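You operate a simulated robot arm through the tools that you are given. There is no shell and no other tool.

You run a simulated robot arm. Do the job below in one go: nothing can be reset, and whatever is moved stays where it is left.

## Task
Stop the mixer, drain it to waste and refill it to 5 L.
Fine: Mains off before you drain it; swing the spout over the waste pipe, close Drain before filling; fill with water to the line or a little over and close Water; then slide the lid open; Speed dial and slides stay.

It is judged by the outcome, as a careful person would: the job done as asked, and still so three seconds after it is handed in. It fails if anything else is knocked over, pushed out of place, dropped, spilled or broken. Lids that push on must go on centred and level and be pressed home; caps that screw on are set level and turned clockwise until they are tight.

## Robot
A 7-joint arm with a two-finger parallel gripper, fixed in place. Base frame: the origin is at the foot of the arm, x ahead of it, y to its left, z up; the work surface is at about z = 0.56. Units: m, rad, N and s.
Its first joint turns from -2.897 to 2.897 rad. Payload 4.4 kg.
The tool frame sits at the grasp point between the pads (the TCP): z along the fingers, y along the line on which they close. The tips reach 0.023 m beyond it. Largest opening 0.094 m; finger width 0.038, thickness 0.01; the body of the gripper, 0.054 by 0.096 m, starts 0.039 m behind the TCP.
Orientation is told as [roll, pitch, yaw] about the base's x, y, z axes, in that order, counted from this pose: with the fingers straight down and closing along the base's y, the tool's x points along the base's -x, its y along +y and its z along -z.

## Interface
- The arm moves only by the tool apply_moves. Its argument "increments" is a list of rows, each a list of 7 numbers: the shift along the base's x, y, z in units of 100 mm (1.0 is 100 mm), then the turn, a rotation vector about the base's x, y, z in units of 60 degrees (1.0 is 60 degrees), then the closure in counts, from 0 (fully open) to 255 (shut). In form: [[tx, ty, tz, ax, ay, az, jaw], ...]. A call has 1 to 20 rows; each row is the pose to reach, as a shift and turn from the pose commanded when the call began. A call with a number of a shift or a turn outside -1 to 1 is refused whole. Rows are played at 5 a second. More than 0.05 m and 0.15 rad between two rows, or a gripper value outside its range, and nothing of the call is played. A pose out of reach is approached as far as the arm can. The call stops where the force on the tool passes 90 N (or 10 N more than at its start, if that is more) or the arm is blocked; 0.2 s more then pass. Each finger travels about 0.072 m/s and halts on what it meets, pressing with about 22 N; the grip force reading is that of the motor and also rises with nothing between the fingers. The clock runs only during rows and for 0.2 s after the last one: add rows that repeat a pose to give the fingers time. The reply holds the time, the measured pose of the TCP, the force on the tool along the base axes, the opening and the grip force, in the units named above and with some noise, with the torque about the TCP (base axes, N m) and any sound that the robot's microphone picked up.
- Cameras (640 x 400 px; columns grow to the right, rows downward): "scene" is fixed at [0.05, -0.6499, 1.5576]; the picture's right is [0.67, -0.74, 0.00], its down [-0.20, -0.18, -0.96] and it looks along [0.72, 0.64, -0.28] (base axes); focal length 375 px, centre (320, 200). "wrist" rides on the gripper at [0.086, 0.016, -0.075] in the tool frame; the picture's right is [-0.18, 0.98, 0.00], its down [-0.58, -0.11, -0.81] and it looks along [-0.79, -0.15, 0.59] (tool axes); focal length 243 px, centre (320, 200). There is no depth. A picture from a camera that has moved, and an enlarged one, comes with that camera's place and axes in the base frame and with its lens.
- grab_frame(camera): a new picture of that camera. No time passes.
- inspect(camera, box): a new picture of the part [left, top, right, bottom] of that camera's present view, enlarged. No time passes.
- hand_in(): hands the job in; it is judged then, once.

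Nothing tells you positions but the pictures and the camera data. Unless the task says otherwise, let go and move clear before handing in.

The tools are called after "Emit:" as name(argument=value, ...) on one line, values as JSON. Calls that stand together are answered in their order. apply_moves: Moves the arm, as the interface text tells. Its arguments: {"type":"object","properties":{"increments":{"type":"array"}},"required":["increments"]} The other tools are called the same way: grab_frame (camera) takes a picture; inspect (camera, box) takes an enlarged picture of a part of a camera's view; hand_in () hands the job in.

At the start:

```text
t: 0.0
tcp_pos: [0.8388, 0.2677, 1.411]
tcp_rot: [0.0, -0.001, 0.0]
ft_force: [-0.1, 0.6, -0.1]
wrist_torque: [0.05, 0.01, -0.02]
finger_gap: 0.0941
finger_force: 0.1
```

scene: 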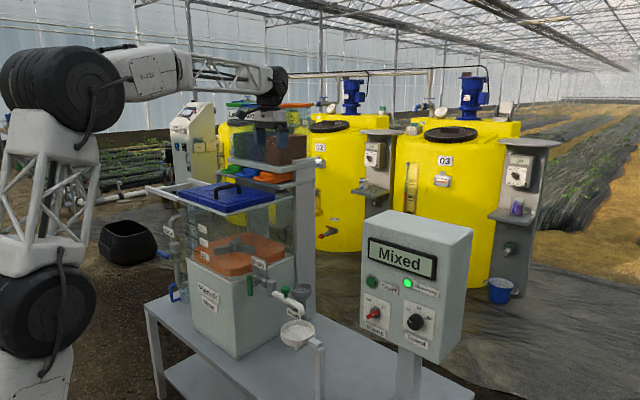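
wrist: 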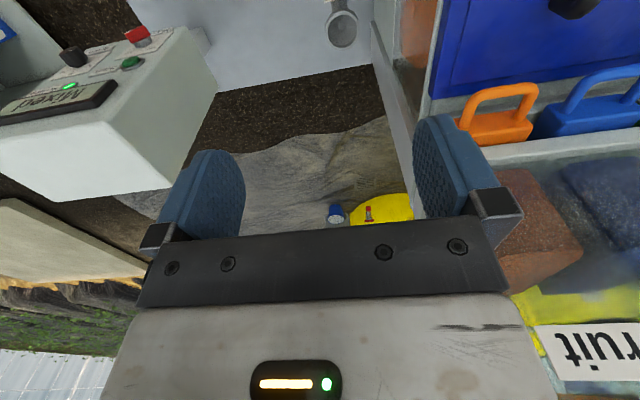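

I see a mixer on a table with a blue lid, a control panel showing "Mixed", a drain spout and a waste funnel. I'll look closer at each part first.

Emit:
inspect(camera="scene", box=[340, 200, 500, 300])

Emit:
inspect(camera="scene", box=[340, 270, 500, 370])

Emit:
inspect(camera="scene", box=[140, 160, 300, 260])

Emit:
inspect(camera="scene", box=[200, 230, 360, 330])

Emit:
inspect(camera="scene", box=[200, 80, 360, 180])

Emit:
inspect(camera="scene", box=[140, 230, 300, 330])

```text
4.00 times, centred on (420, 250) of scene
camera zoom: at [0.05, -0.6499, 1.5576], right [0.67, -0.74, 0.0], down [-0.2, -0.18, -0.96], along [0.72, 0.64, -0.28], focal length 1500 px, centre (-80, 0)
```

zoom: 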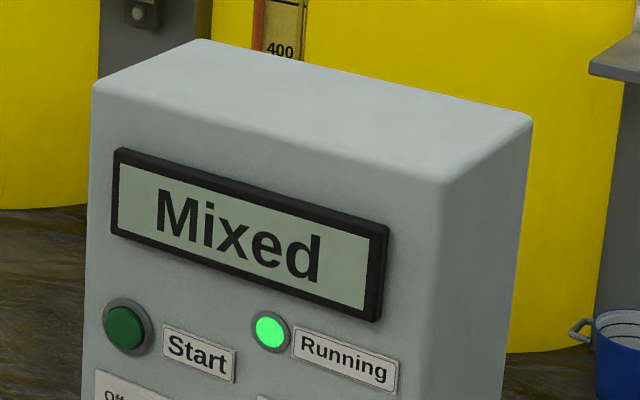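

```text
4.00 times, centred on (420, 320) of scene
camera zoom: at [0.05, -0.6499, 1.5576], right [0.67, -0.74, 0.0], down [-0.2, -0.18, -0.96], along [0.72, 0.64, -0.28], focal length 1500 px, centre (-80, -280)
```

zoom: 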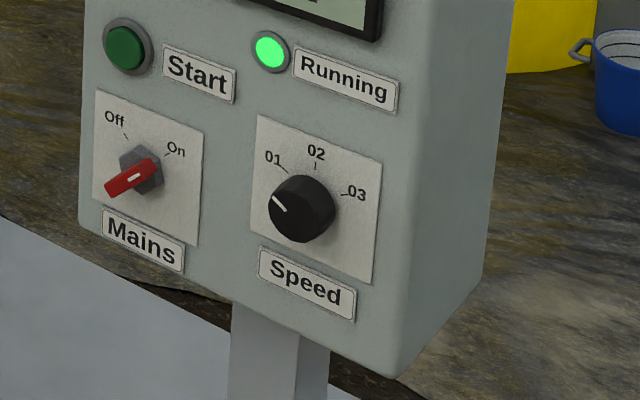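

```text
4.00 times, centred on (220, 210) of scene
camera zoom: at [0.05, -0.6499, 1.5576], right [0.67, -0.74, 0.0], down [-0.2, -0.18, -0.96], along [0.72, 0.64, -0.28], focal length 1500 px, centre (720, 160)
```

zoom: 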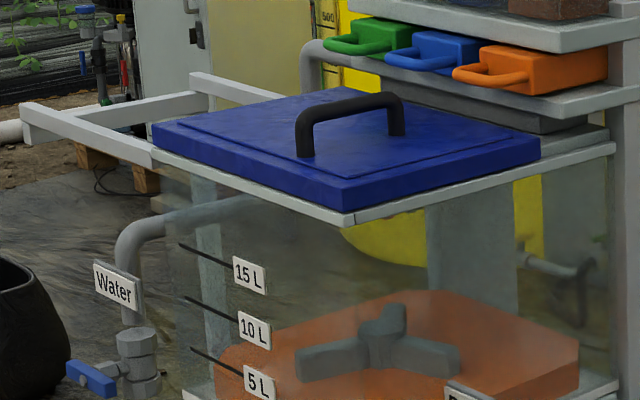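

```text
4.00 times, centred on (280, 280) of scene
camera zoom: at [0.05, -0.6499, 1.5576], right [0.67, -0.74, 0.0], down [-0.2, -0.18, -0.96], along [0.72, 0.64, -0.28], focal length 1500 px, centre (480, -120)
```

zoom: 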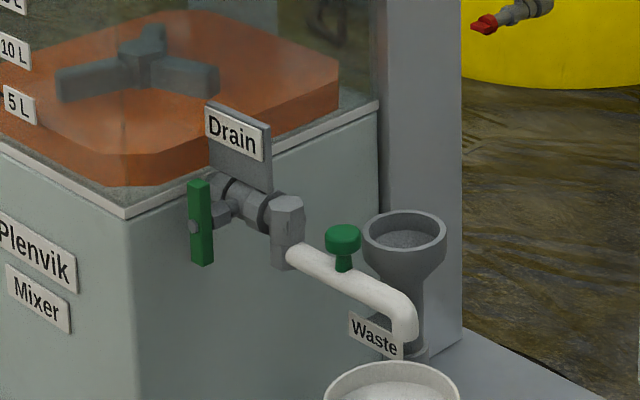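

```text
4.00 times, centred on (280, 130) of scene
camera zoom: at [0.05, -0.6499, 1.5576], right [0.67, -0.74, 0.0], down [-0.2, -0.18, -0.96], along [0.72, 0.64, -0.28], focal length 1500 px, centre (480, 480)
```

zoom: 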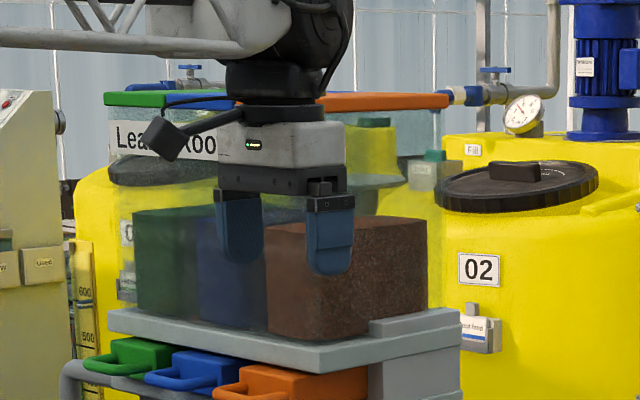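

```text
4.00 times, centred on (220, 280) of scene
camera zoom: at [0.05, -0.6499, 1.5576], right [0.67, -0.74, 0.0], down [-0.2, -0.18, -0.96], along [0.72, 0.64, -0.28], focal length 1500 px, centre (720, -120)
```

zoom: 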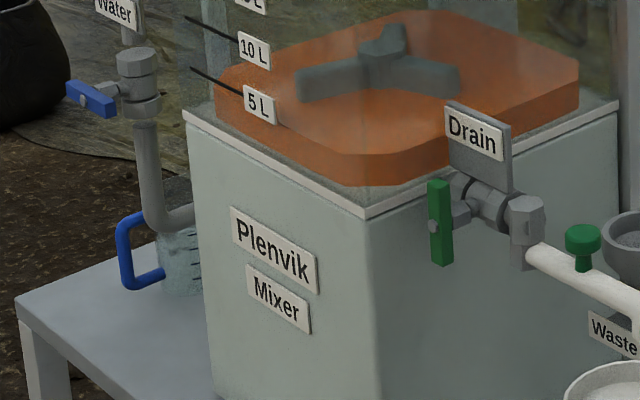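

The control panel faces the robot, with the Mains knob near (0.885, -0.12, 0.925). The drain valve and white spout are on the mixer's right side, and the water valve is on its left. I'll back the arm off and look with the wrist camera.

Emit:
apply_moves(increments=[[-0.4, -0.2, 0, 0, 0, 0, 0], [-0.8, -0.4, 0, 0, 0, 0, 0], [-1, -0.8, 0, 0, 0, 0, 0], [-1, -1, 0, 0, 0, 0, 0]])

Emit:
inspect(camera="scene", box=[250, 270, 350, 370])

```text
t: 1.0
tcp_pos: [0.7339, 0.1694, 1.4095]
tcp_rot: [-0.001, 0.001, 0.001]
ft_force: [0.7, -0.7, 0.3]
wrist_torque: [0.04, -0.01, -0.02]
finger_gap: 0.0941
finger_force: 0.1
```

```text
4.00 times, centred on (300, 320) of scene
camera zoom: at [0.05, -0.6499, 1.5576], right [0.67, -0.74, 0.0], down [-0.2, -0.18, -0.96], along [0.72, 0.64, -0.28], focal length 1500 px, centre (400, -280)
```

zoom: 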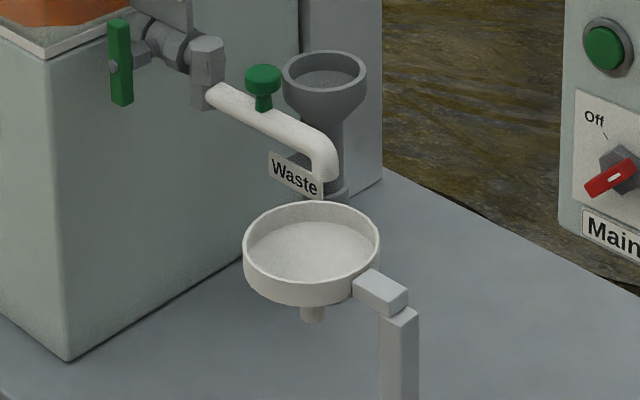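

The white bowl is a strainer on its own stand, and the grey funnel carries the "Waste" label. I'll pull back and lower to see the mixer and panel from the front.

Emit:
apply_moves(increments=[[-0.4, -0.2, -0.2, 0, 0, 0, 0], [-0.8, -0.4, -0.4, 0, 0, 0, 0], [-1, -0.8, -0.7, 0, 0, 0, 0], [-1, -1, -1, 0, 0, 0, 0]])

Emit:
apply_moves(increments=[[-0.4, 0, -0.2, 0, 0, 0, 0], [-0.8, 0, -0.4, 0, 0, 0, 0], [-1, 0, -0.7, 0, 0, 0, 0], [-1, 0, -1, 0, 0, 0, 0]])

Emit:
grab_frame(camera="wrist")

Emit:
grab_frame(camera="scene")

```text
refused: row 3 steps farther than a row can; nothing moved
```

```text
t: 2.0
tcp_pos: [0.6389, 0.1696, 1.3102]
tcp_rot: [-0.002, -0.001, 0.002]
ft_force: [-0.6, -0.1, 0.4]
wrist_torque: [0.0, 0.03, -0.01]
finger_gap: 0.0939
finger_force: 0.0
```

```text
taken
camera wrist: at [0.5527, 0.1859, 1.3855], right [0.18, 0.98, 0.0], down [0.58, -0.11, 0.81], along [0.79, -0.15, -0.59], focal length 243 px, centre (320, 200)
```

wrist: 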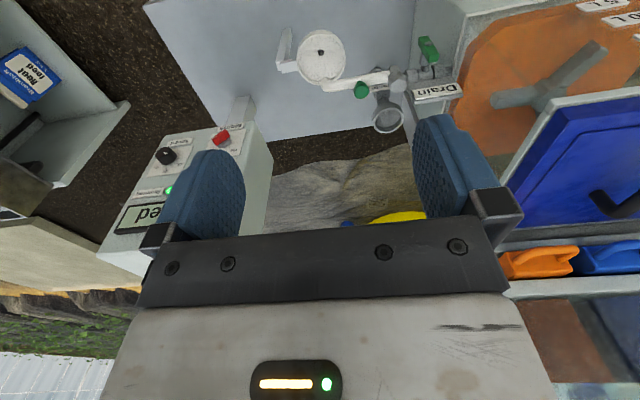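

```text
taken
```

scene: 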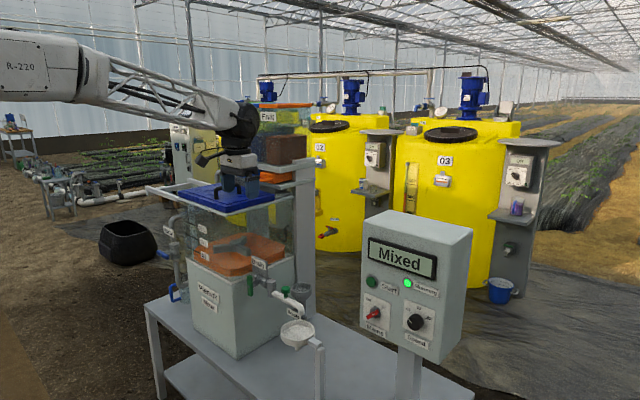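

I now have a second viewpoint for triangulation, so I'll zoom in on the panel and the drain area in the wrist view.

Emit:
inspect(camera="wrist", box=[260, 10, 480, 147])

Emit:
inspect(camera="wrist", box=[90, 80, 290, 205])

Emit:
inspect(camera="wrist", box=[440, 0, 640, 125])

Emit:
inspect(camera="wrist", box=[440, 125, 640, 300])

```text
2.91 times, centred on (370, 78) of wrist
camera zoom: at [0.5527, 0.1859, 1.3855], right [0.18, 0.98, 0.0], down [0.58, -0.11, 0.81], along [0.79, -0.15, -0.59], focal length 706 px, centre (174, 554)
```

zoom: 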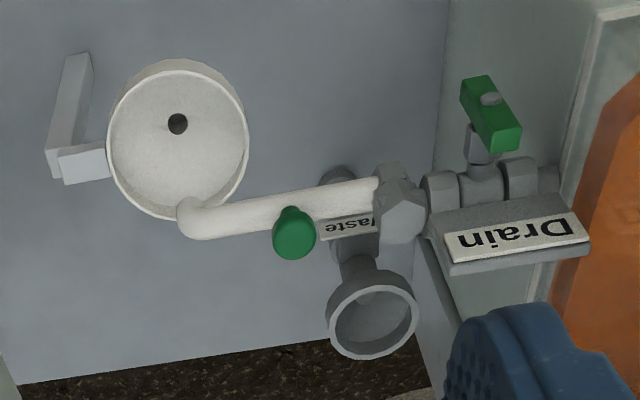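

```text
3.20 times, centred on (190, 142) of wrist
camera zoom: at [0.5527, 0.1859, 1.3855], right [0.18, 0.98, 0.0], down [0.58, -0.11, 0.81], along [0.79, -0.15, -0.59], focal length 776 px, centre (736, 384)
```

zoom: 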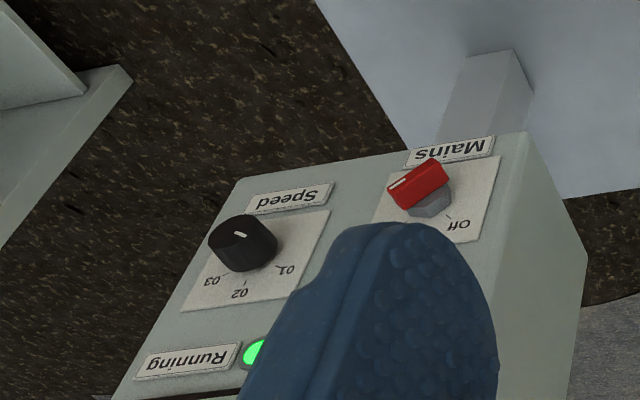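

```text
3.20 times, centred on (540, 62) of wrist
camera zoom: at [0.5527, 0.1859, 1.3855], right [0.18, 0.98, 0.0], down [0.58, -0.11, 0.81], along [0.79, -0.15, -0.59], focal length 776 px, centre (-384, 640)
```

zoom: 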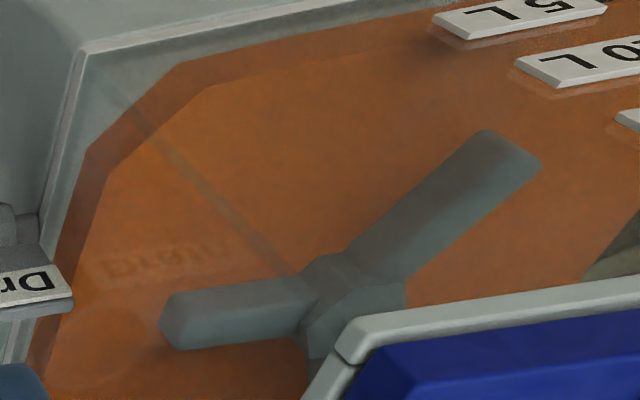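

```text
2.29 times, centred on (540, 212) of wrist
camera zoom: at [0.5527, 0.1859, 1.3855], right [0.18, 0.98, 0.0], down [0.58, -0.11, 0.81], along [0.79, -0.15, -0.59], focal length 555 px, centre (-183, 171)
```

zoom: 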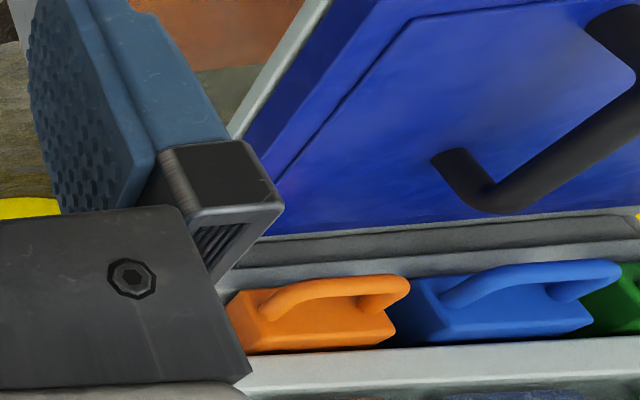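

Triangulation puts the Mains handle at about (0.880, -0.116, 0.919), with the panel face at x≈0.905. The drain lever is near (0.79, 0.357, 0.87), the spout pivot near (0.85, 0.304), and the waste funnel near (0.997, 0.299, 0.797). Next I'll tilt the tool forward and move in front of the Mains switch.

Emit:
apply_moves(increments=[[-0.05, -0.125, -0.125, 0, -0.125, 0, 0], [-0.1, -0.25, -0.25, 0, -0.25, 0, 0], [-0.15, -0.375, -0.375, 0, -0.375, 0, 0], [-0.2, -0.5, -0.5, 0, -0.5, 0, 0], [-0.25, -0.625, -0.625, 0, -0.625, 0, 0], [-0.3, -0.75, -0.75, 0, -0.75, 0, 0], [-0.35, -0.875, -0.875, 0, -0.875, 0, 0], [-0.4, -1, -1, 0, -1, 0, 0]])

Emit:
apply_moves(increments=[[0, -0.25, -0.25, 0, -0.125, 0, 0], [0, -0.5, -0.5, 0, -0.25, 0, 0], [0, -0.75, -0.75, 0, -0.375, 0, 0], [0, -1, -1, 0, -0.5, 0, 0]])

Emit:
apply_moves(increments=[[0, -0.25, -0.25, 0.125, 0, 0, 0], [0, -0.5, -0.5, 0.25, 0, 0, 0], [0, -0.75, -0.75, 0.375, 0, 0, 0], [0, -0.85, -1, 0.5, 0, 0, 0], [0, -0.85, -1, 0.625, 0, 0, 0], [0, -0.85, -1, 0.75, 0, 0, 0]])

Emit:
grab_frame(camera="wrist")

Emit:
grab_frame(camera="scene")

```text
t: 3.8
tcp_pos: [0.5986, 0.0698, 1.2139]
tcp_rot: [0.004, -1.054, -0.001]
ft_force: [-0.4, 0.1, 4.5]
wrist_torque: [0.02, 0.23, -0.03]
finger_gap: 0.0941
finger_force: 0.0
```

```text
t: 5.0
tcp_pos: [0.5984, -0.0099, 1.0583]
tcp_rot: [0.36, -1.292, -0.534]
ft_force: [-0.3, 0.9, -0.4]
wrist_torque: [-0.01, 0.05, 0.01]
finger_gap: 0.0941
finger_force: 0.1
out of reach, approached as far as the arm can: row 3, 4
stopped in row 4: the arm was blocked; the commanded pose is now the measured one
```

```text
t: 6.6
tcp_pos: [0.5695, -0.047, 0.9778]
tcp_rot: [0.986, -0.596, -0.935]
ft_force: [0.2, -0.3, -0.4]
wrist_torque: [0.0, 0.03, 0.01]
finger_gap: 0.094
finger_force: 0.0
out of reach, approached as far as the arm can: row 2, 3, 4, 5
stopped in row 6: the arm was blocked; the commanded pose is now the measured one
```

```text
taken
camera wrist: at [0.4669, 0.0035, 0.9744], right [0.26, 0.57, 0.78], down [-0.42, -0.66, 0.62], along [0.87, -0.49, 0.07], focal length 243 px, centre (320, 200)
```

wrist: 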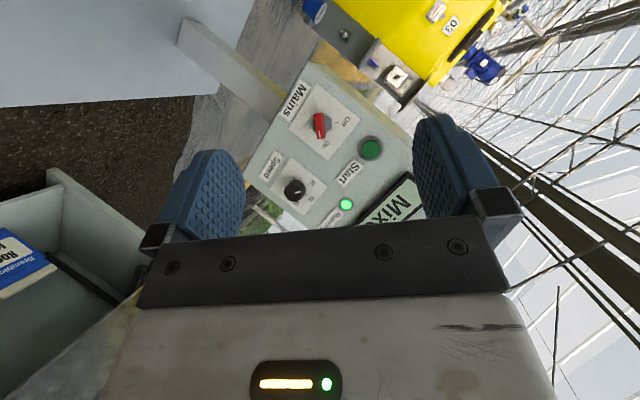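

```text
taken
```

scene: 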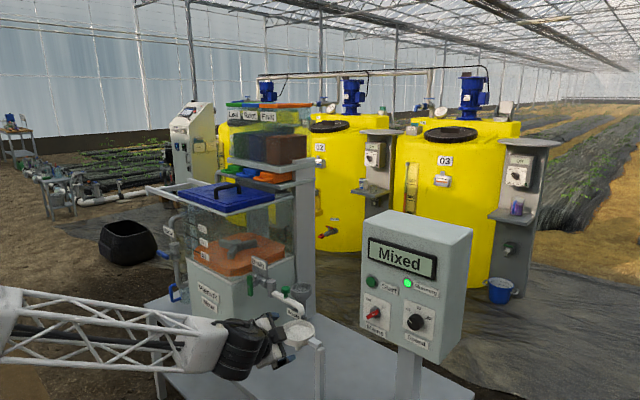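

Tilting to horizontal so close to the base ran into the arm's reach limit, though the 45° roll is already in place. I'll correct the orientation while moving farther out to x≈0.75, where the forearm is flatter.

Emit:
apply_moves(increments=[[0.3, -0.1, 0.1, 0, 0, 0, 0], [0.6, -0.3, 0.1, 0, 0, 0, 0], [1.0, -0.5, 0.1, 0, 0, 0, 0]])

Emit:
apply_moves(increments=[[0.2, 0, 0, -0.005, -0.1, -0.05, 0], [0.4, -0.1, -0.1, -0.01, -0.2, -0.1, 0], [0.6, -0.15, -0.2, -0.02, -0.3, -0.15, 0], [0.7, -0.2, -0.3, -0.025, -0.4, -0.2, 0], [0.7, -0.2, -0.4, -0.03, -0.463, -0.24, 0]])

Emit:
grab_frame(camera="scene")

Emit:
grab_frame(camera="wrist")

```text
t: 7.6
tcp_pos: [0.649, -0.0896, 1.1]
tcp_rot: [1.128, -0.727, -1.025]
ft_force: [0.3, -0.2, -1.1]
wrist_torque: [-0.02, -0.04, -0.04]
finger_gap: 0.0942
finger_force: 0.1
stopped in row 3: the arm was blocked; the commanded pose is now the measured one
```

```text
t: 8.8
tcp_pos: [0.7195, -0.1109, 1.059]
tcp_rot: [1.804, -0.848, -1.771]
ft_force: [0.4, -0.6, 0.3]
wrist_torque: [-0.03, 0.0, -0.02]
finger_gap: 0.094
finger_force: 0.0
```

```text
taken
```

scene: 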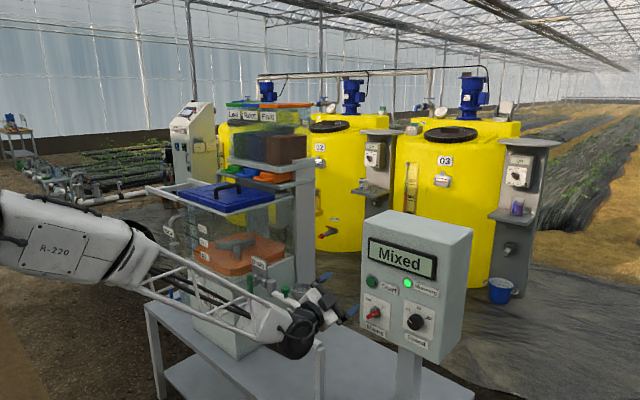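

```text
taken
camera wrist: at [0.6579, -0.0404, 0.9938], right [-0.1, 0.63, 0.77], down [-0.86, -0.44, 0.24], along [0.49, -0.64, 0.59], focal length 243 px, centre (320, 200)
```

wrist: 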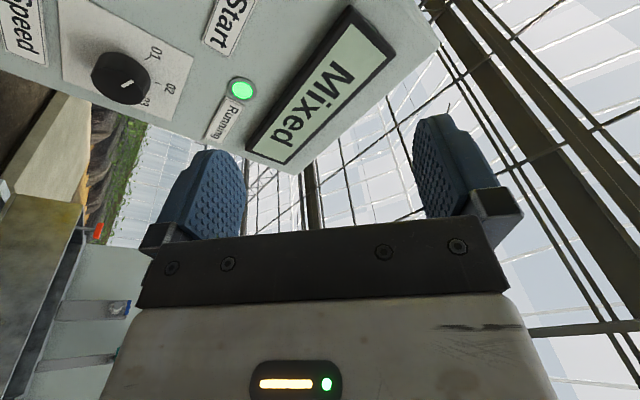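

The tool is now nearly horizontal at (0.72, -0.11, 1.06). I'll trim the orientation and drop to knob height.

Emit:
apply_moves(increments=[[0, 0, -0.2, 0.037, 0.07, 0.015, 0], [0, -0.02, -0.4, 0.074, 0.145, 0.029, 0], [0, -0.05, -0.7, 0.074, 0.145, 0.029, 0], [0, -0.05, -1.0, 0.074, 0.145, 0.029, 0]])

Emit:
grab_frame(camera="scene")

Emit:
grab_frame(camera="wrist")

```text
t: 9.8
tcp_pos: [0.7213, -0.1174, 0.9579]
tcp_rot: [1.571, -0.786, -1.569]
ft_force: [-0.4, 0.2, 0.3]
wrist_torque: [-0.01, 0.01, 0.0]
finger_gap: 0.094
finger_force: 0.1
```

```text
taken
```

scene: 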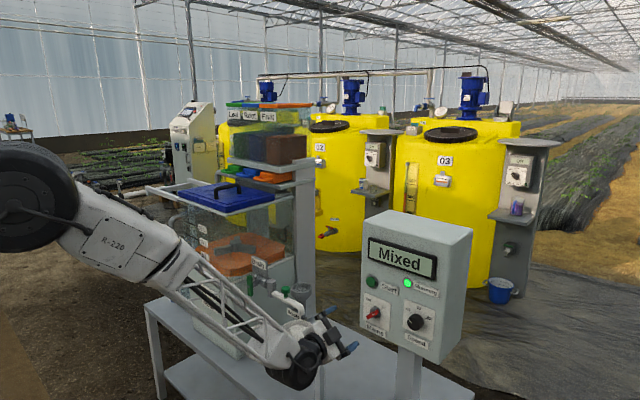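

```text
taken
camera wrist: at [0.6479, -0.0452, 0.9096], right [0.0, 0.56, 0.83], down [-0.81, -0.49, 0.33], along [0.59, -0.66, 0.46], focal length 243 px, centre (320, 200)
```

wrist: 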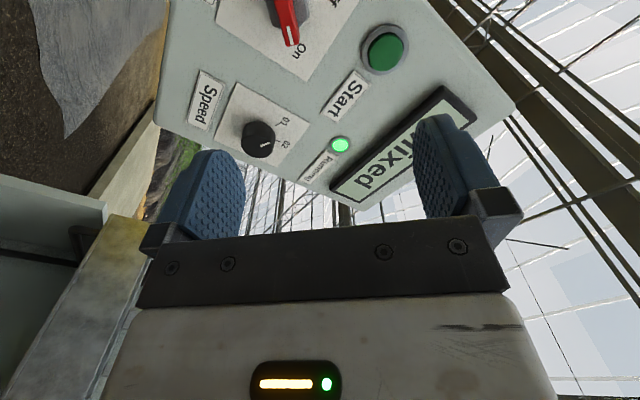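

The orientation is as planned: fingers forward, closing across the knob bar. I'll align to the knob height, narrow the jaws and approach partway.

Emit:
apply_moves(increments=[[0.1, 0, -0.2, 0, 0, 0, 100], [0.3, 0.01, -0.39, 0, 0, 0, 120], [0.6, 0.01, -0.39, 0, 0, 0, 120]])

Emit:
grab_frame(camera="wrist")

Emit:
inspect(camera="scene", box=[320, 270, 440, 345])

```text
t: 10.6
tcp_pos: [0.7804, -0.1163, 0.9199]
tcp_rot: [1.57, -0.785, -1.568]
ft_force: [0.0, 0.6, -0.9]
wrist_torque: [-0.02, -0.01, 0.03]
finger_gap: 0.0497
finger_force: 0.1
```

```text
taken
camera wrist: at [0.7068, -0.044, 0.8712], right [0.0, 0.56, 0.83], down [-0.81, -0.49, 0.33], along [0.59, -0.66, 0.46], focal length 243 px, centre (320, 200)
```

wrist: 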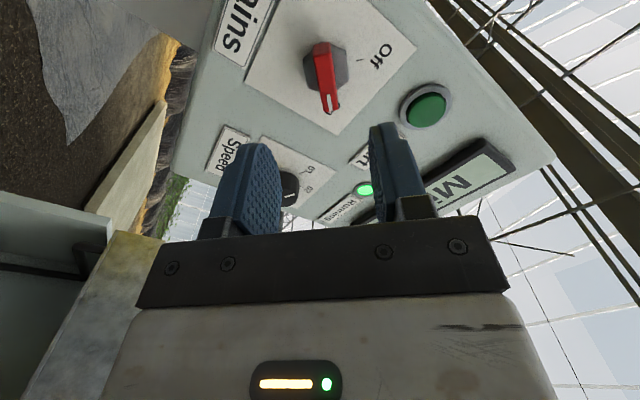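

```text
5.33 times, centred on (380, 308) of scene
camera zoom: at [0.05, -0.6499, 1.5576], right [0.67, -0.74, 0.0], down [-0.2, -0.18, -0.96], along [0.72, 0.64, -0.28], focal length 2000 px, centre (0, -373)
```

zoom: 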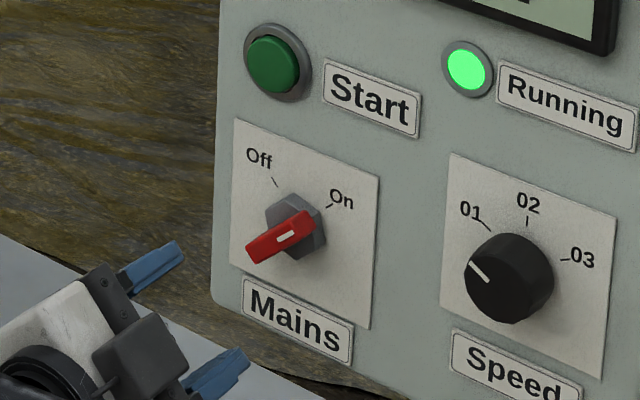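

The bar centre comes out at about y -0.115, z 0.922, x 0.88, which agrees with my earlier estimate. I'll advance until the tips overlap the bar and close.

Emit:
apply_moves(increments=[[0.3, 0.0, 0.01, 0, 0, 0, 120], [0.6, 0.01, 0.02, 0, 0, 0, 120], [0.84, 0.01, 0.02, 0, 0, 0, 120]])

Emit:
inspect(camera="wrist", box=[220, 40, 460, 240])

Emit:
inspect(camera="scene", box=[320, 270, 440, 345])

```text
t: 11.4
tcp_pos: [0.8629, -0.1153, 0.9221]
tcp_rot: [1.571, -0.784, -1.566]
ft_force: [-0.3, 0.0, 0.1]
wrist_torque: [0.01, -0.01, -0.01]
finger_gap: 0.05
finger_force: 0.0
```

```text
2.00 times, centred on (340, 140) of wrist
camera zoom: at [0.7894, -0.043, 0.873], right [0.0, 0.57, 0.82], down [-0.81, -0.49, 0.33], along [0.59, -0.66, 0.46], focal length 485 px, centre (280, 320)
```

zoom: 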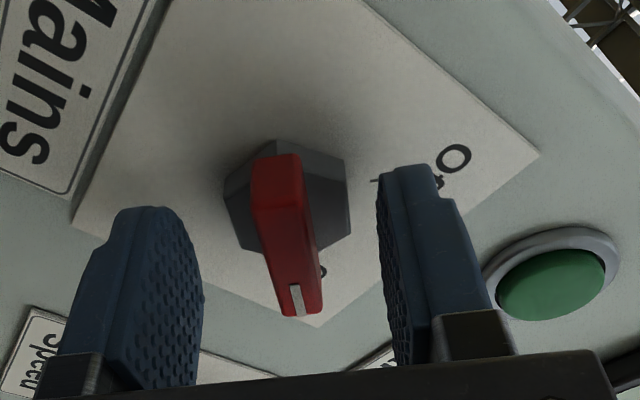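

```text
5.33 times, centred on (380, 308) of scene
camera zoom: at [0.05, -0.6499, 1.5576], right [0.67, -0.74, 0.0], down [-0.2, -0.18, -0.96], along [0.72, 0.64, -0.28], focal length 2000 px, centre (0, -373)
```

zoom: 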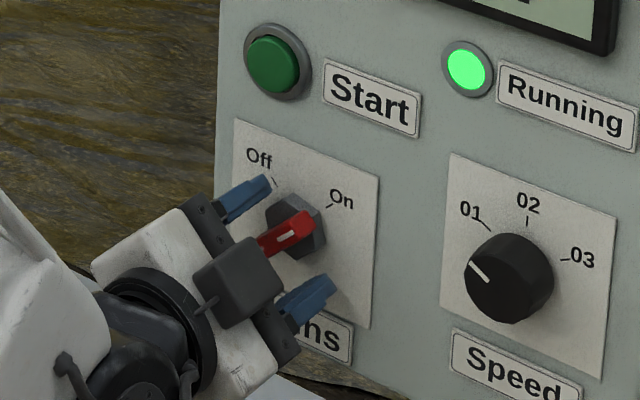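

The bar sits centred between the fingers. I'll close on it.

Emit:
apply_moves(increments=[[0, 0, 0, 0, 0, 0, 180], [0, 0, 0, 0, 0, 0, 255], [0, 0, 0, 0, 0, 0, 255], [0, 0, 0, 0, 0, 0, 255]])

Emit:
apply_moves(increments=[[0, 0, 0, -0.125, 0, 0, 255], [0, 0, 0, -0.25, 0, 0, 255], [0, 0, 0, -0.375, 0, 0, 255], [0, 0, 0, -0.5, 0, 0, 255]])

Emit:
inspect(camera="scene", box=[320, 230, 480, 345])

```text
t: 12.4
tcp_pos: [0.8641, -0.1149, 0.9233]
tcp_rot: [1.575, -0.788, -1.57]
ft_force: [-6.9, 44.8, 26.6]
wrist_torque: [-0.05, 0.32, 0.88]
finger_gap: 0.0121
finger_force: 45.0
```

```text
t: 13.4
tcp_pos: [0.8644, -0.1147, 0.9228]
tcp_rot: [1.574, -1.31, -1.573]
ft_force: [-13.9, 42.1, 45.9]
wrist_torque: [-0.16, -0.66, 0.41]
finger_gap: 0.0118
finger_force: 44.7
```

```text
3.48 times, centred on (400, 288) of scene
camera zoom: at [0.05, -0.6499, 1.5576], right [0.67, -0.74, 0.0], down [-0.2, -0.18, -0.96], along [0.72, 0.64, -0.28], focal length 1305 px, centre (42, -104)
```

zoom: 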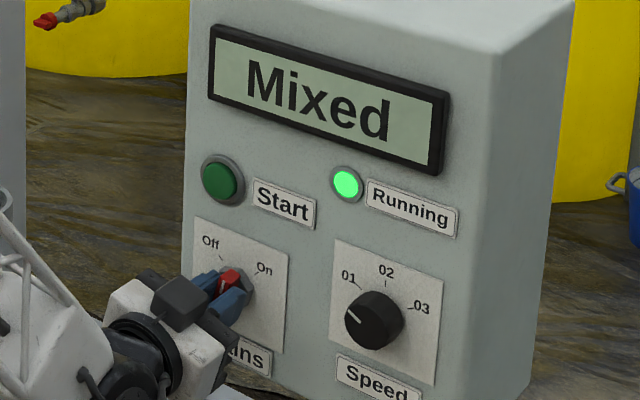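

The knob is turning with the hand, with some side load from a small offset. I'll relieve it by 1–2 mm and finish the turn.

Emit:
apply_moves(increments=[[0, 0.015, 0.015, -0.1, 0, 0, 255], [0, 0.02, 0.02, -0.225, 0, 0, 255], [0, 0.02, 0.02, -0.35, 0, 0, 255], [0, 0.02, 0.02, -0.475, 0, 0, 255]])

Emit:
apply_moves(increments=[[0, 0, 0, -0.1, 0, 0, 255], [0, 0, 0, -0.225, 0, 0, 255], [0, 0, 0, -0.35, 0, 0, 255], [0, 0, 0, -0.5, 0, 0, 255], [0, 0, 0, -0.52, 0, 0, 255]])

Emit:
inspect(camera="scene", box=[320, 230, 480, 345])

```text
t: 14.4
tcp_pos: [0.8635, -0.1155, 0.9227]
tcp_rot: [-1.557, -1.334, 1.554]
ft_force: [37.6, -63.5, 8.0]
wrist_torque: [0.15, -0.18, -0.46]
finger_gap: 0.0119
finger_force: 45.1
```

```text
refused: row 4 steps farther than a row can; nothing moved
```

```text
3.48 times, centred on (400, 288) of scene
camera zoom: at [0.05, -0.6499, 1.5576], right [0.67, -0.74, 0.0], down [-0.2, -0.18, -0.96], along [0.72, 0.64, -0.28], focal length 1305 px, centre (42, -104)
```

zoom: 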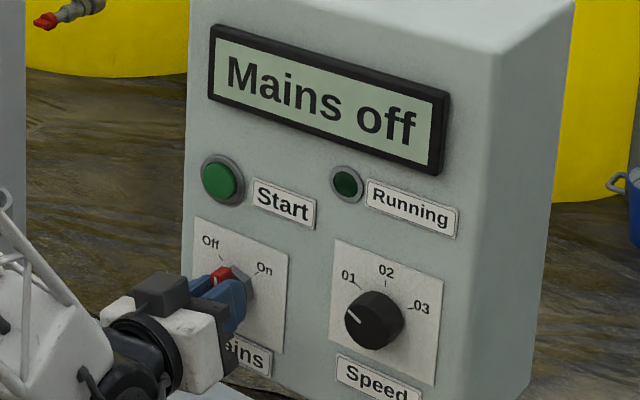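

The display already reads "Mains off". I'll finish the turn to the Off mark and ease the side force.

Emit:
apply_moves(increments=[[-0.005, -0.01, 0, -0.1, 0, 0, 255], [-0.01, -0.012, 0, -0.225, 0, 0, 255], [-0.01, -0.012, 0, -0.35, 0, 0, 255], [-0.01, -0.012, 0, -0.475, 0, 0, 255], [-0.01, -0.012, 0, -0.525, 0, 0, 255]])

Emit:
inspect(camera="scene", box=[320, 230, 480, 345])

Emit:
inspect(camera="wrist", box=[220, 40, 460, 240])

```text
t: 15.1
tcp_pos: [0.862, -0.115, 0.9234]
tcp_rot: [-1.566, -1.059, 1.563]
ft_force: [4.4, -19.8, -0.7]
wrist_torque: [0.04, 0.7, -0.38]
finger_gap: 0.0116
finger_force: 45.0
stopped in row 3: the force on the tool passed its limit at 92 N (the readings are from after the stop); the commanded pose is now the measured one
```

```text
3.48 times, centred on (400, 288) of scene
camera zoom: at [0.05, -0.6499, 1.5576], right [0.67, -0.74, 0.0], down [-0.2, -0.18, -0.96], along [0.72, 0.64, -0.28], focal length 1305 px, centre (42, -104)
```

zoom: 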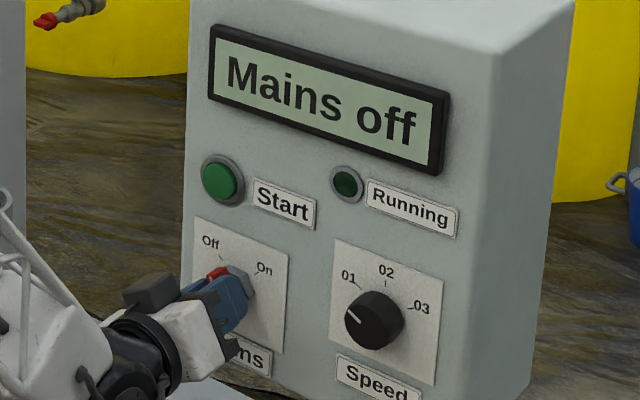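

```text
2.00 times, centred on (340, 140) of wrist
camera zoom: at [0.7884, -0.1432, 0.841], right [0.0, 0.95, -0.32], down [-0.8, 0.19, 0.56], along [0.59, 0.26, 0.76], focal length 485 px, centre (280, 320)
```

zoom: 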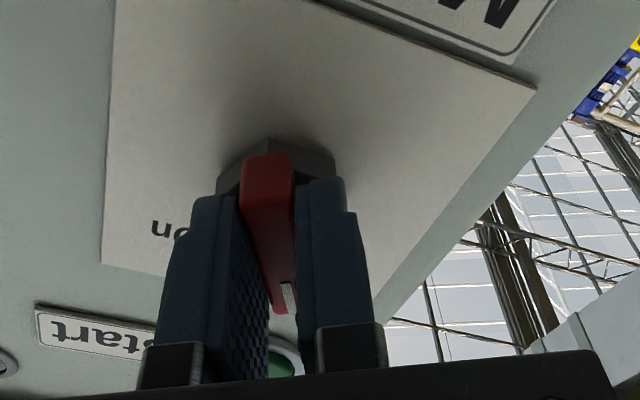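

About 16° remains to the Off mark, with little torque resisting. I'll finish it from here.

Emit:
apply_moves(increments=[[0, 0, 0, -0.08, 0, 0, 255], [0, 0, 0, -0.16, 0, 0, 255], [0, 0, 0, -0.22, 0, 0, 255], [0, 0, 0, -0.27, 0, 0, 255]])

Emit:
inspect(camera="scene", box=[320, 230, 480, 345])

```text
t: 16.1
tcp_pos: [0.8619, -0.1153, 0.9252]
tcp_rot: [-1.573, -0.776, 1.567]
ft_force: [30.5, -39.2, 1.0]
wrist_torque: [0.59, 0.28, -0.38]
finger_gap: 0.0119
finger_force: 44.7
```

```text
3.48 times, centred on (400, 288) of scene
camera zoom: at [0.05, -0.6499, 1.5576], right [0.67, -0.74, 0.0], down [-0.2, -0.18, -0.96], along [0.72, 0.64, -0.28], focal length 1305 px, centre (42, -104)
```

zoom: 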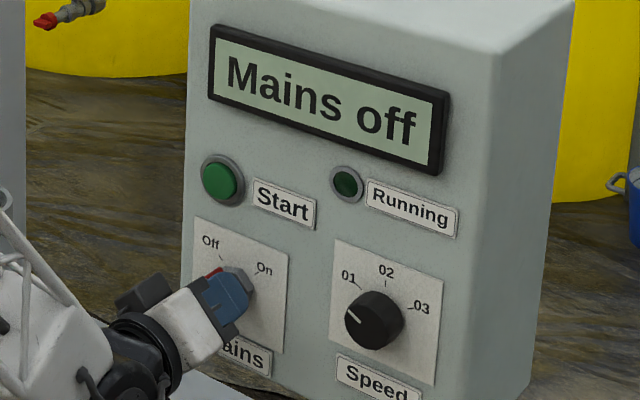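

The knob has reached the Off stop, since the torque is rising. I'll release and back straight out.

Emit:
apply_moves(increments=[[0, 0, 0, 0, 0, 0, 150], [0, 0, 0, 0, 0, 0, 120], [0, 0, 0, 0, 0, 0, 120], [-0.3, 0, 0, 0, 0, 0, 120], [-0.7, 0, 0, 0, 0, 0, 120], [-1, 0, 0, 0, 0, 0, 120]])

Emit:
inspect(camera="scene", box=[320, 230, 480, 345])

Emit:
grab_frame(camera="scene")

```text
t: 17.5
tcp_pos: [0.7619, -0.1156, 0.9243]
tcp_rot: [-1.57, -0.778, 1.567]
ft_force: [0.7, 0.0, -0.1]
wrist_torque: [-0.02, 0.0, -0.02]
finger_gap: 0.0497
finger_force: 0.0
```

```text
3.48 times, centred on (400, 288) of scene
camera zoom: at [0.05, -0.6499, 1.5576], right [0.67, -0.74, 0.0], down [-0.2, -0.18, -0.96], along [0.72, 0.64, -0.28], focal length 1305 px, centre (42, -104)
```

zoom: 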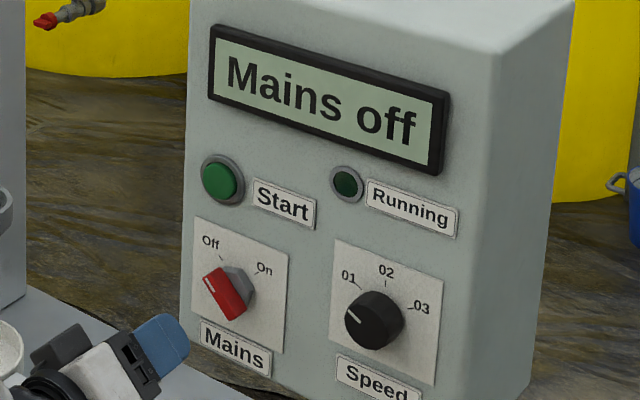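

```text
taken
```

scene: 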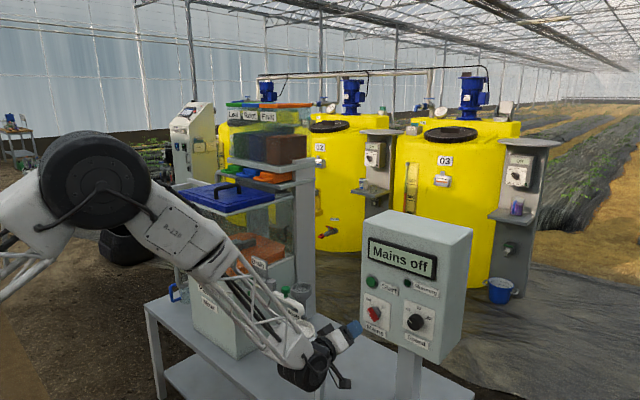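

The Mains is off. Next is the spout: I'll lift away and turn the tool to point down, tilted slightly away from the mixer, so it can grip the green spout knob from above.

Emit:
apply_moves(increments=[[-0.1, 0.1, 0.3, -0.1, 0, 0, 60], [-0.2, 0.2, 0.6, -0.2, 0, 0, 0], [-0.2, 0.4, 0.9, -0.3, 0, 0, 0], [-0.2, 0.6, 1.0, -0.417, 0, 0, 0]])

Emit:
apply_moves(increments=[[0, 0.1, 0.2, 0, 0.117, 0.043, 0], [0, 0.2, 0.4, 0, 0.235, 0.085, 0], [0, 0.3, 0.6, 0, 0.352, 0.128, 0], [0, 0.4, 0.8, 0, 0.47, 0.171, 0], [0, 0.5, 1.0, 0, 0.587, 0.214, 0], [0, 0.6, 1.0, 0, 0.705, 0.256, 0], [0, 0.8, 1.0, 0, 0.822, 0.3, 0], [0, 1, 1.0, 0, 0.94, 0.342, 0]])

Emit:
apply_moves(increments=[[0, 0.1, 0, 0, 0.117, 0.043, 0], [0.1, 0.3, 0, 0, 0.235, 0.085, 0], [0.2, 0.5, 0, 0, 0.352, 0.128, 0], [0.3, 0.7, 0, 0, 0.47, 0.171, 0]])

Emit:
grab_frame(camera="scene")

Emit:
grab_frame(camera="wrist")

```text
t: 18.5
tcp_pos: [0.7408, -0.054, 1.0261]
tcp_rot: [-1.57, -0.338, 1.569]
ft_force: [-0.9, 0.7, 0.5]
wrist_torque: [0.03, 0.02, 0.01]
finger_gap: 0.0941
finger_force: 0.1
```

```text
t: 20.3
tcp_pos: [0.7421, 0.0446, 1.1215]
tcp_rot: [-0.525, -0.343, 1.576]
ft_force: [0.9, 0.3, 0.0]
wrist_torque: [0.05, 0.0, 0.0]
finger_gap: 0.0943
finger_force: 0.1
```

```text
t: 21.3
tcp_pos: [0.7722, 0.1141, 1.1243]
tcp_rot: [-0.004, -0.346, 1.581]
ft_force: [-0.4, 0.1, 0.1]
wrist_torque: [0.01, 0.0, 0.03]
finger_gap: 0.0941
finger_force: 0.1
```

```text
taken
```

scene: 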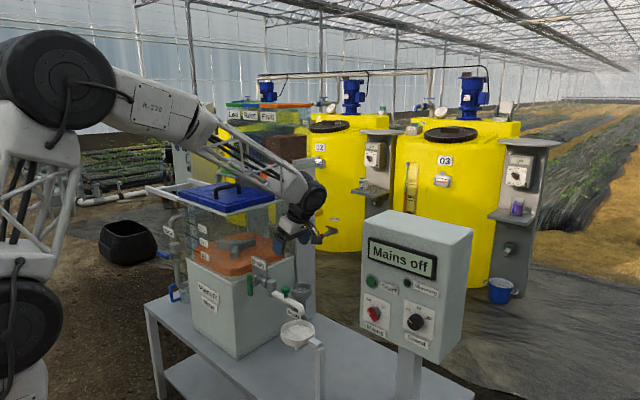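

```text
taken
camera wrist: at [0.7579, 0.0074, 1.1657], right [-0.98, 0.16, 0.06], down [0.1, 0.27, 0.96], along [0.14, 0.95, -0.29], focal length 243 px, centre (320, 200)
```

wrist: 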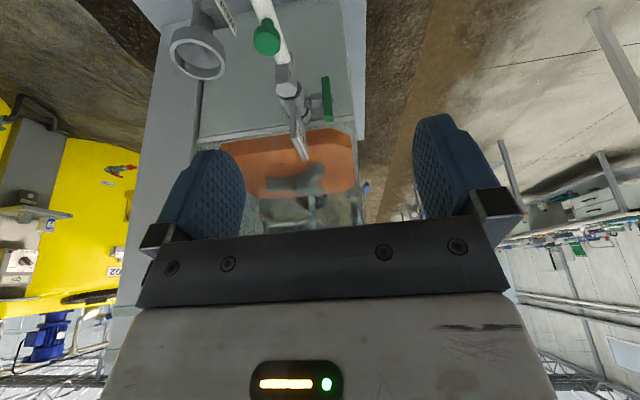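

The wrist view confirms the spout knob at about (0.844, 0.225, 0.885) and the funnel at about (0.994, 0.297). I'll move to a pre-grasp point above the knob.

Emit:
apply_moves(increments=[[0.3, 0.2, -0.2, 0, 0, 0, 0], [0.6, 0.5, -0.5, 0, 0, 0, 0], [0.72, 0.69, -0.8, 0, 0, 0, 0], [0.72, 0.69, -1.0, 0, 0, 0, 60]])

Emit:
grab_frame(camera="wrist")

Emit:
inspect(camera="scene", box=[230, 220, 350, 345])

```text
refused: row 2 steps farther than a row can; nothing moved
```

```text
taken
camera wrist: at [0.7579, 0.0074, 1.1657], right [-0.98, 0.16, 0.06], down [0.1, 0.27, 0.96], along [0.14, 0.95, -0.29], focal length 243 px, centre (320, 200)
```

wrist: 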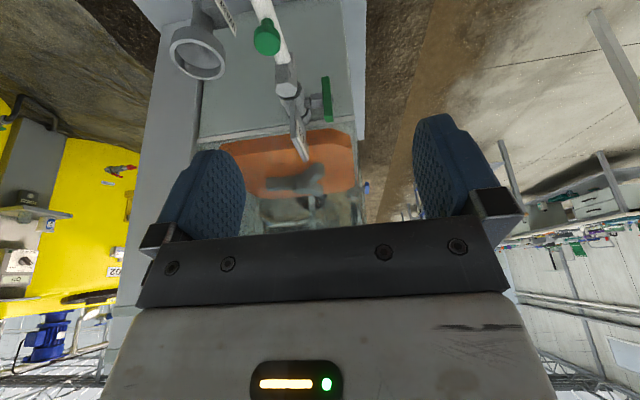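

```text
3.20 times, centred on (290, 282) of scene
camera zoom: at [0.05, -0.6499, 1.5576], right [0.67, -0.74, 0.0], down [-0.2, -0.18, -0.96], along [0.72, 0.64, -0.28], focal length 1200 px, centre (416, -64)
```

zoom: 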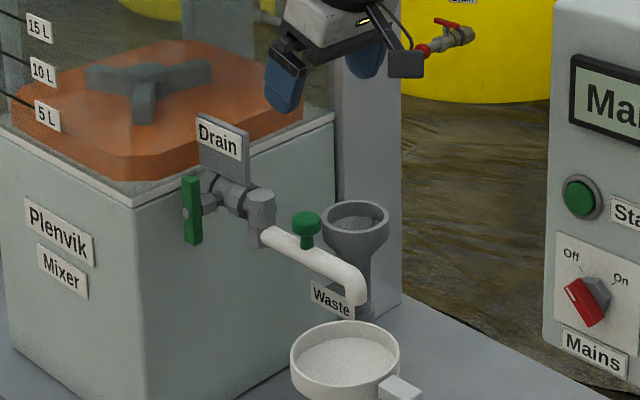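

The move was refused for too large a step, so I'll repeat it with smaller rows.

Emit:
apply_moves(increments=[[0.25, 0.2, -0.25, 0, 0, 0, 0], [0.5, 0.4, -0.5, 0, 0, 0, 0], [0.72, 0.6, -0.75, 0, 0, 0, 30], [0.72, 0.69, -1.0, 0, 0, 0, 60]])

Emit:
grab_frame(camera="wrist")

Emit:
inspect(camera="scene", box=[230, 220, 350, 345])

```text
t: 22.3
tcp_pos: [0.8432, 0.185, 1.0254]
tcp_rot: [-0.005, -0.346, 1.579]
ft_force: [0.6, 0.2, 0.5]
wrist_torque: [-0.04, 0.01, 0.0]
finger_gap: 0.072
finger_force: 0.1
```

```text
taken
camera wrist: at [0.8283, 0.0784, 1.066], right [-0.98, 0.17, 0.06], down [0.1, 0.27, 0.96], along [0.14, 0.95, -0.29], focal length 243 px, centre (320, 200)
```

wrist: 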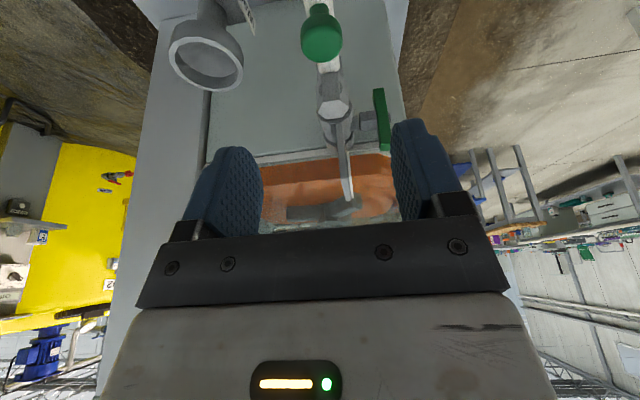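

```text
3.20 times, centred on (290, 282) of scene
camera zoom: at [0.05, -0.6499, 1.5576], right [0.67, -0.74, 0.0], down [-0.2, -0.18, -0.96], along [0.72, 0.64, -0.28], focal length 1200 px, centre (416, -64)
```

zoom: 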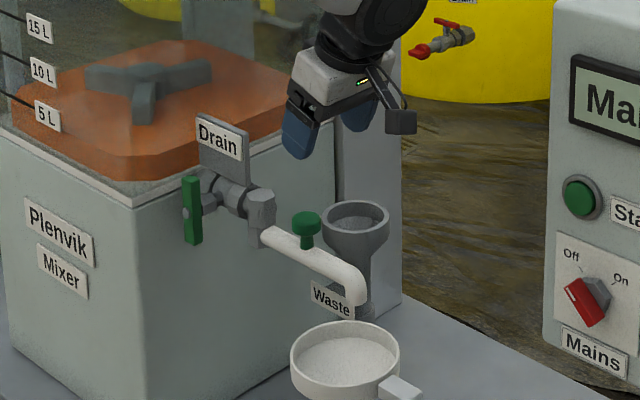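

The knob checks out at (0.843, 0.226, 0.886). I'll go down along the tool axis onto it.

Emit:
apply_moves(increments=[[0, 0.1, -0.35, 0, 0, 0, 60], [0, 0.2, -0.7, 0, 0, 0, 60], [0, 0.28, -0.95, 0, 0, 0, 60]])

Emit:
inspect(camera="scene", box=[230, 220, 350, 345])

Emit:
grab_frame(camera="wrist")

```text
t: 23.1
tcp_pos: [0.8438, 0.2117, 0.9333]
tcp_rot: [-0.005, -0.346, 1.582]
ft_force: [-0.6, 0.7, 0.3]
wrist_torque: [-0.03, -0.03, 0.0]
finger_gap: 0.0718
finger_force: 0.0
```

```text
3.20 times, centred on (290, 282) of scene
camera zoom: at [0.05, -0.6499, 1.5576], right [0.67, -0.74, 0.0], down [-0.2, -0.18, -0.96], along [0.72, 0.64, -0.28], focal length 1200 px, centre (416, -64)
```

zoom: 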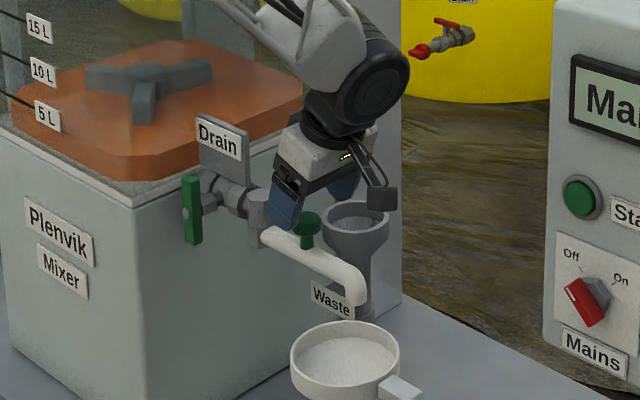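

```text
taken
camera wrist: at [0.8297, 0.1055, 0.9743], right [-0.98, 0.17, 0.06], down [0.1, 0.27, 0.96], along [0.14, 0.95, -0.29], focal length 243 px, centre (320, 200)
```

wrist: 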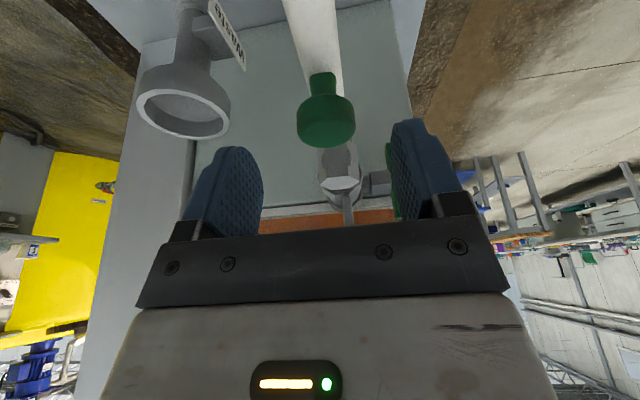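

The knob is centred between the fingers. I'll lower the last 4.5 cm and close.

Emit:
apply_moves(increments=[[0, 0.07, -0.22, 0, 0, 0, 60], [-0.01, 0.145, -0.44, 0, 0, 0, 60], [-0.01, 0.145, -0.44, 0, 0, 0, 120], [-0.01, 0.145, -0.44, 0, 0, 0, 180], [-0.01, 0.145, -0.44, 0, 0, 0, 230], [-0.01, 0.145, -0.44, 0, 0, 0, 230], [-0.01, 0.145, -0.44, 0, 0, 0, 230]])

Emit:
grab_frame(camera="wrist")

```text
t: 24.7
tcp_pos: [0.8421, 0.2292, 0.8864]
tcp_rot: [-0.002, -0.348, 1.58]
ft_force: [1.7, 5.4, -6.5]
wrist_torque: [0.02, -0.01, -0.14]
finger_gap: 0.0314
finger_force: 45.1
```

```text
taken
camera wrist: at [0.8277, 0.1213, 0.9264], right [-0.98, 0.17, 0.06], down [0.1, 0.27, 0.96], along [0.14, 0.95, -0.29], focal length 243 px, centre (320, 200)
```

wrist: 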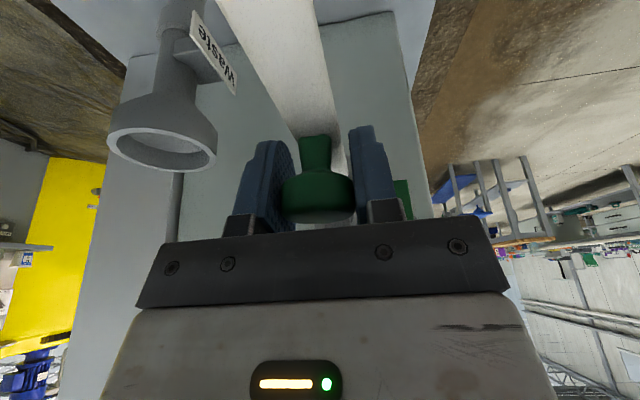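

I have the knob, with a 31 mm grip. I'll swing the spout along its arc about the pivot near (0.843, 0.303), halfway first.

Emit:
apply_moves(increments=[[0.067, 0.003, 0, 0, 0, 0, 230], [0.134, 0.012, 0, 0, 0, 0, 230], [0.2, 0.026, 0, 0, 0, 0, 230], [0.263, 0.046, 0, 0, 0, 0, 230], [0.325, 0.072, 0, 0, 0, 0, 230], [0.385, 0.103, 0, 0, 0, 0, 230]])

Emit:
grab_frame(camera="wrist")

Emit:
inspect(camera="scene", box=[230, 220, 350, 345])

```text
t: 26.1
tcp_pos: [0.8822, 0.237, 0.8882]
tcp_rot: [-0.01, -0.348, 1.58]
ft_force: [-18.5, -14.0, 53.0]
wrist_torque: [0.11, 0.22, 1.76]
finger_gap: 0.0318
finger_force: 45.2
```

```text
taken
camera wrist: at [0.867, 0.1304, 0.9293], right [-0.98, 0.17, 0.05], down [0.1, 0.27, 0.96], along [0.14, 0.95, -0.28], focal length 243 px, centre (320, 200)
```

wrist: 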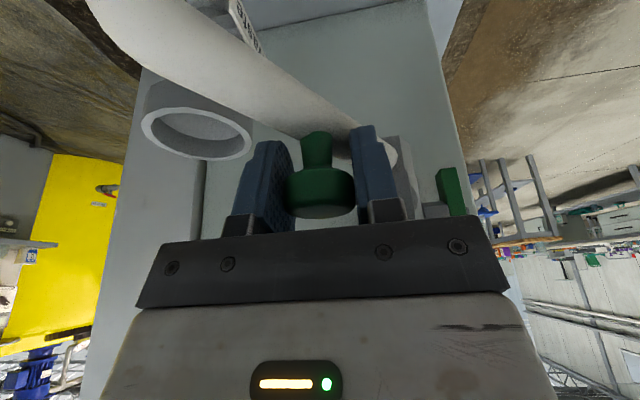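

```text
3.20 times, centred on (290, 282) of scene
camera zoom: at [0.05, -0.6499, 1.5576], right [0.67, -0.74, 0.0], down [-0.2, -0.18, -0.96], along [0.72, 0.64, -0.28], focal length 1200 px, centre (416, -64)
```

zoom: 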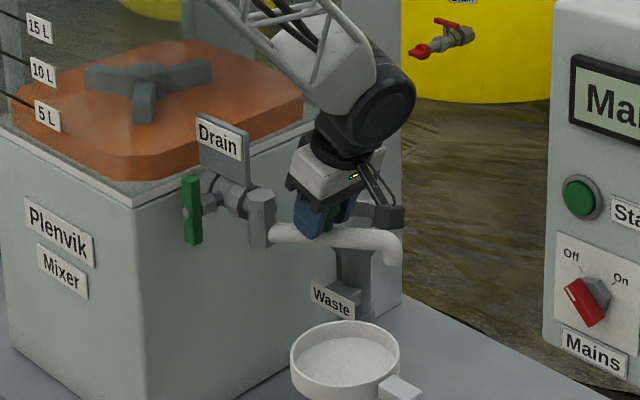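

The spout is swinging, but the fingertips now bear on the pipe passing beneath them. I'll open, raise about 11 mm, and re-grip only the knob head.

Emit:
apply_moves(increments=[[0, 0, 0, 0, 0, 0, 180], [0, 0, 0, 0, 0, 0, 140], [0, 0, 0.05, 0, 0, 0, 140], [0, 0, 0.11, 0, 0, 0, 140], [0, 0, 0.11, 0, 0, 0, 140]])

Emit:
grab_frame(camera="wrist")

```text
t: 27.3
tcp_pos: [0.8795, 0.2364, 0.8937]
tcp_rot: [-0.003, -0.345, 1.578]
ft_force: [-0.5, 0.9, 0.2]
wrist_torque: [0.0, -0.01, 0.04]
finger_gap: 0.0425
finger_force: 0.2
```

```text
taken
camera wrist: at [0.8657, 0.1301, 0.9354], right [-0.98, 0.17, 0.06], down [0.1, 0.27, 0.96], along [0.14, 0.95, -0.29], focal length 243 px, centre (320, 200)
```

wrist: 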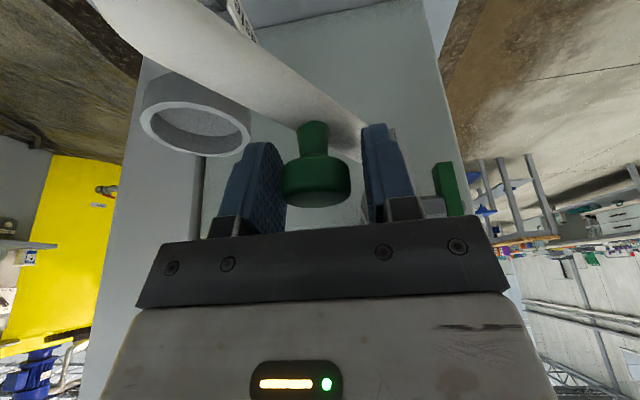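

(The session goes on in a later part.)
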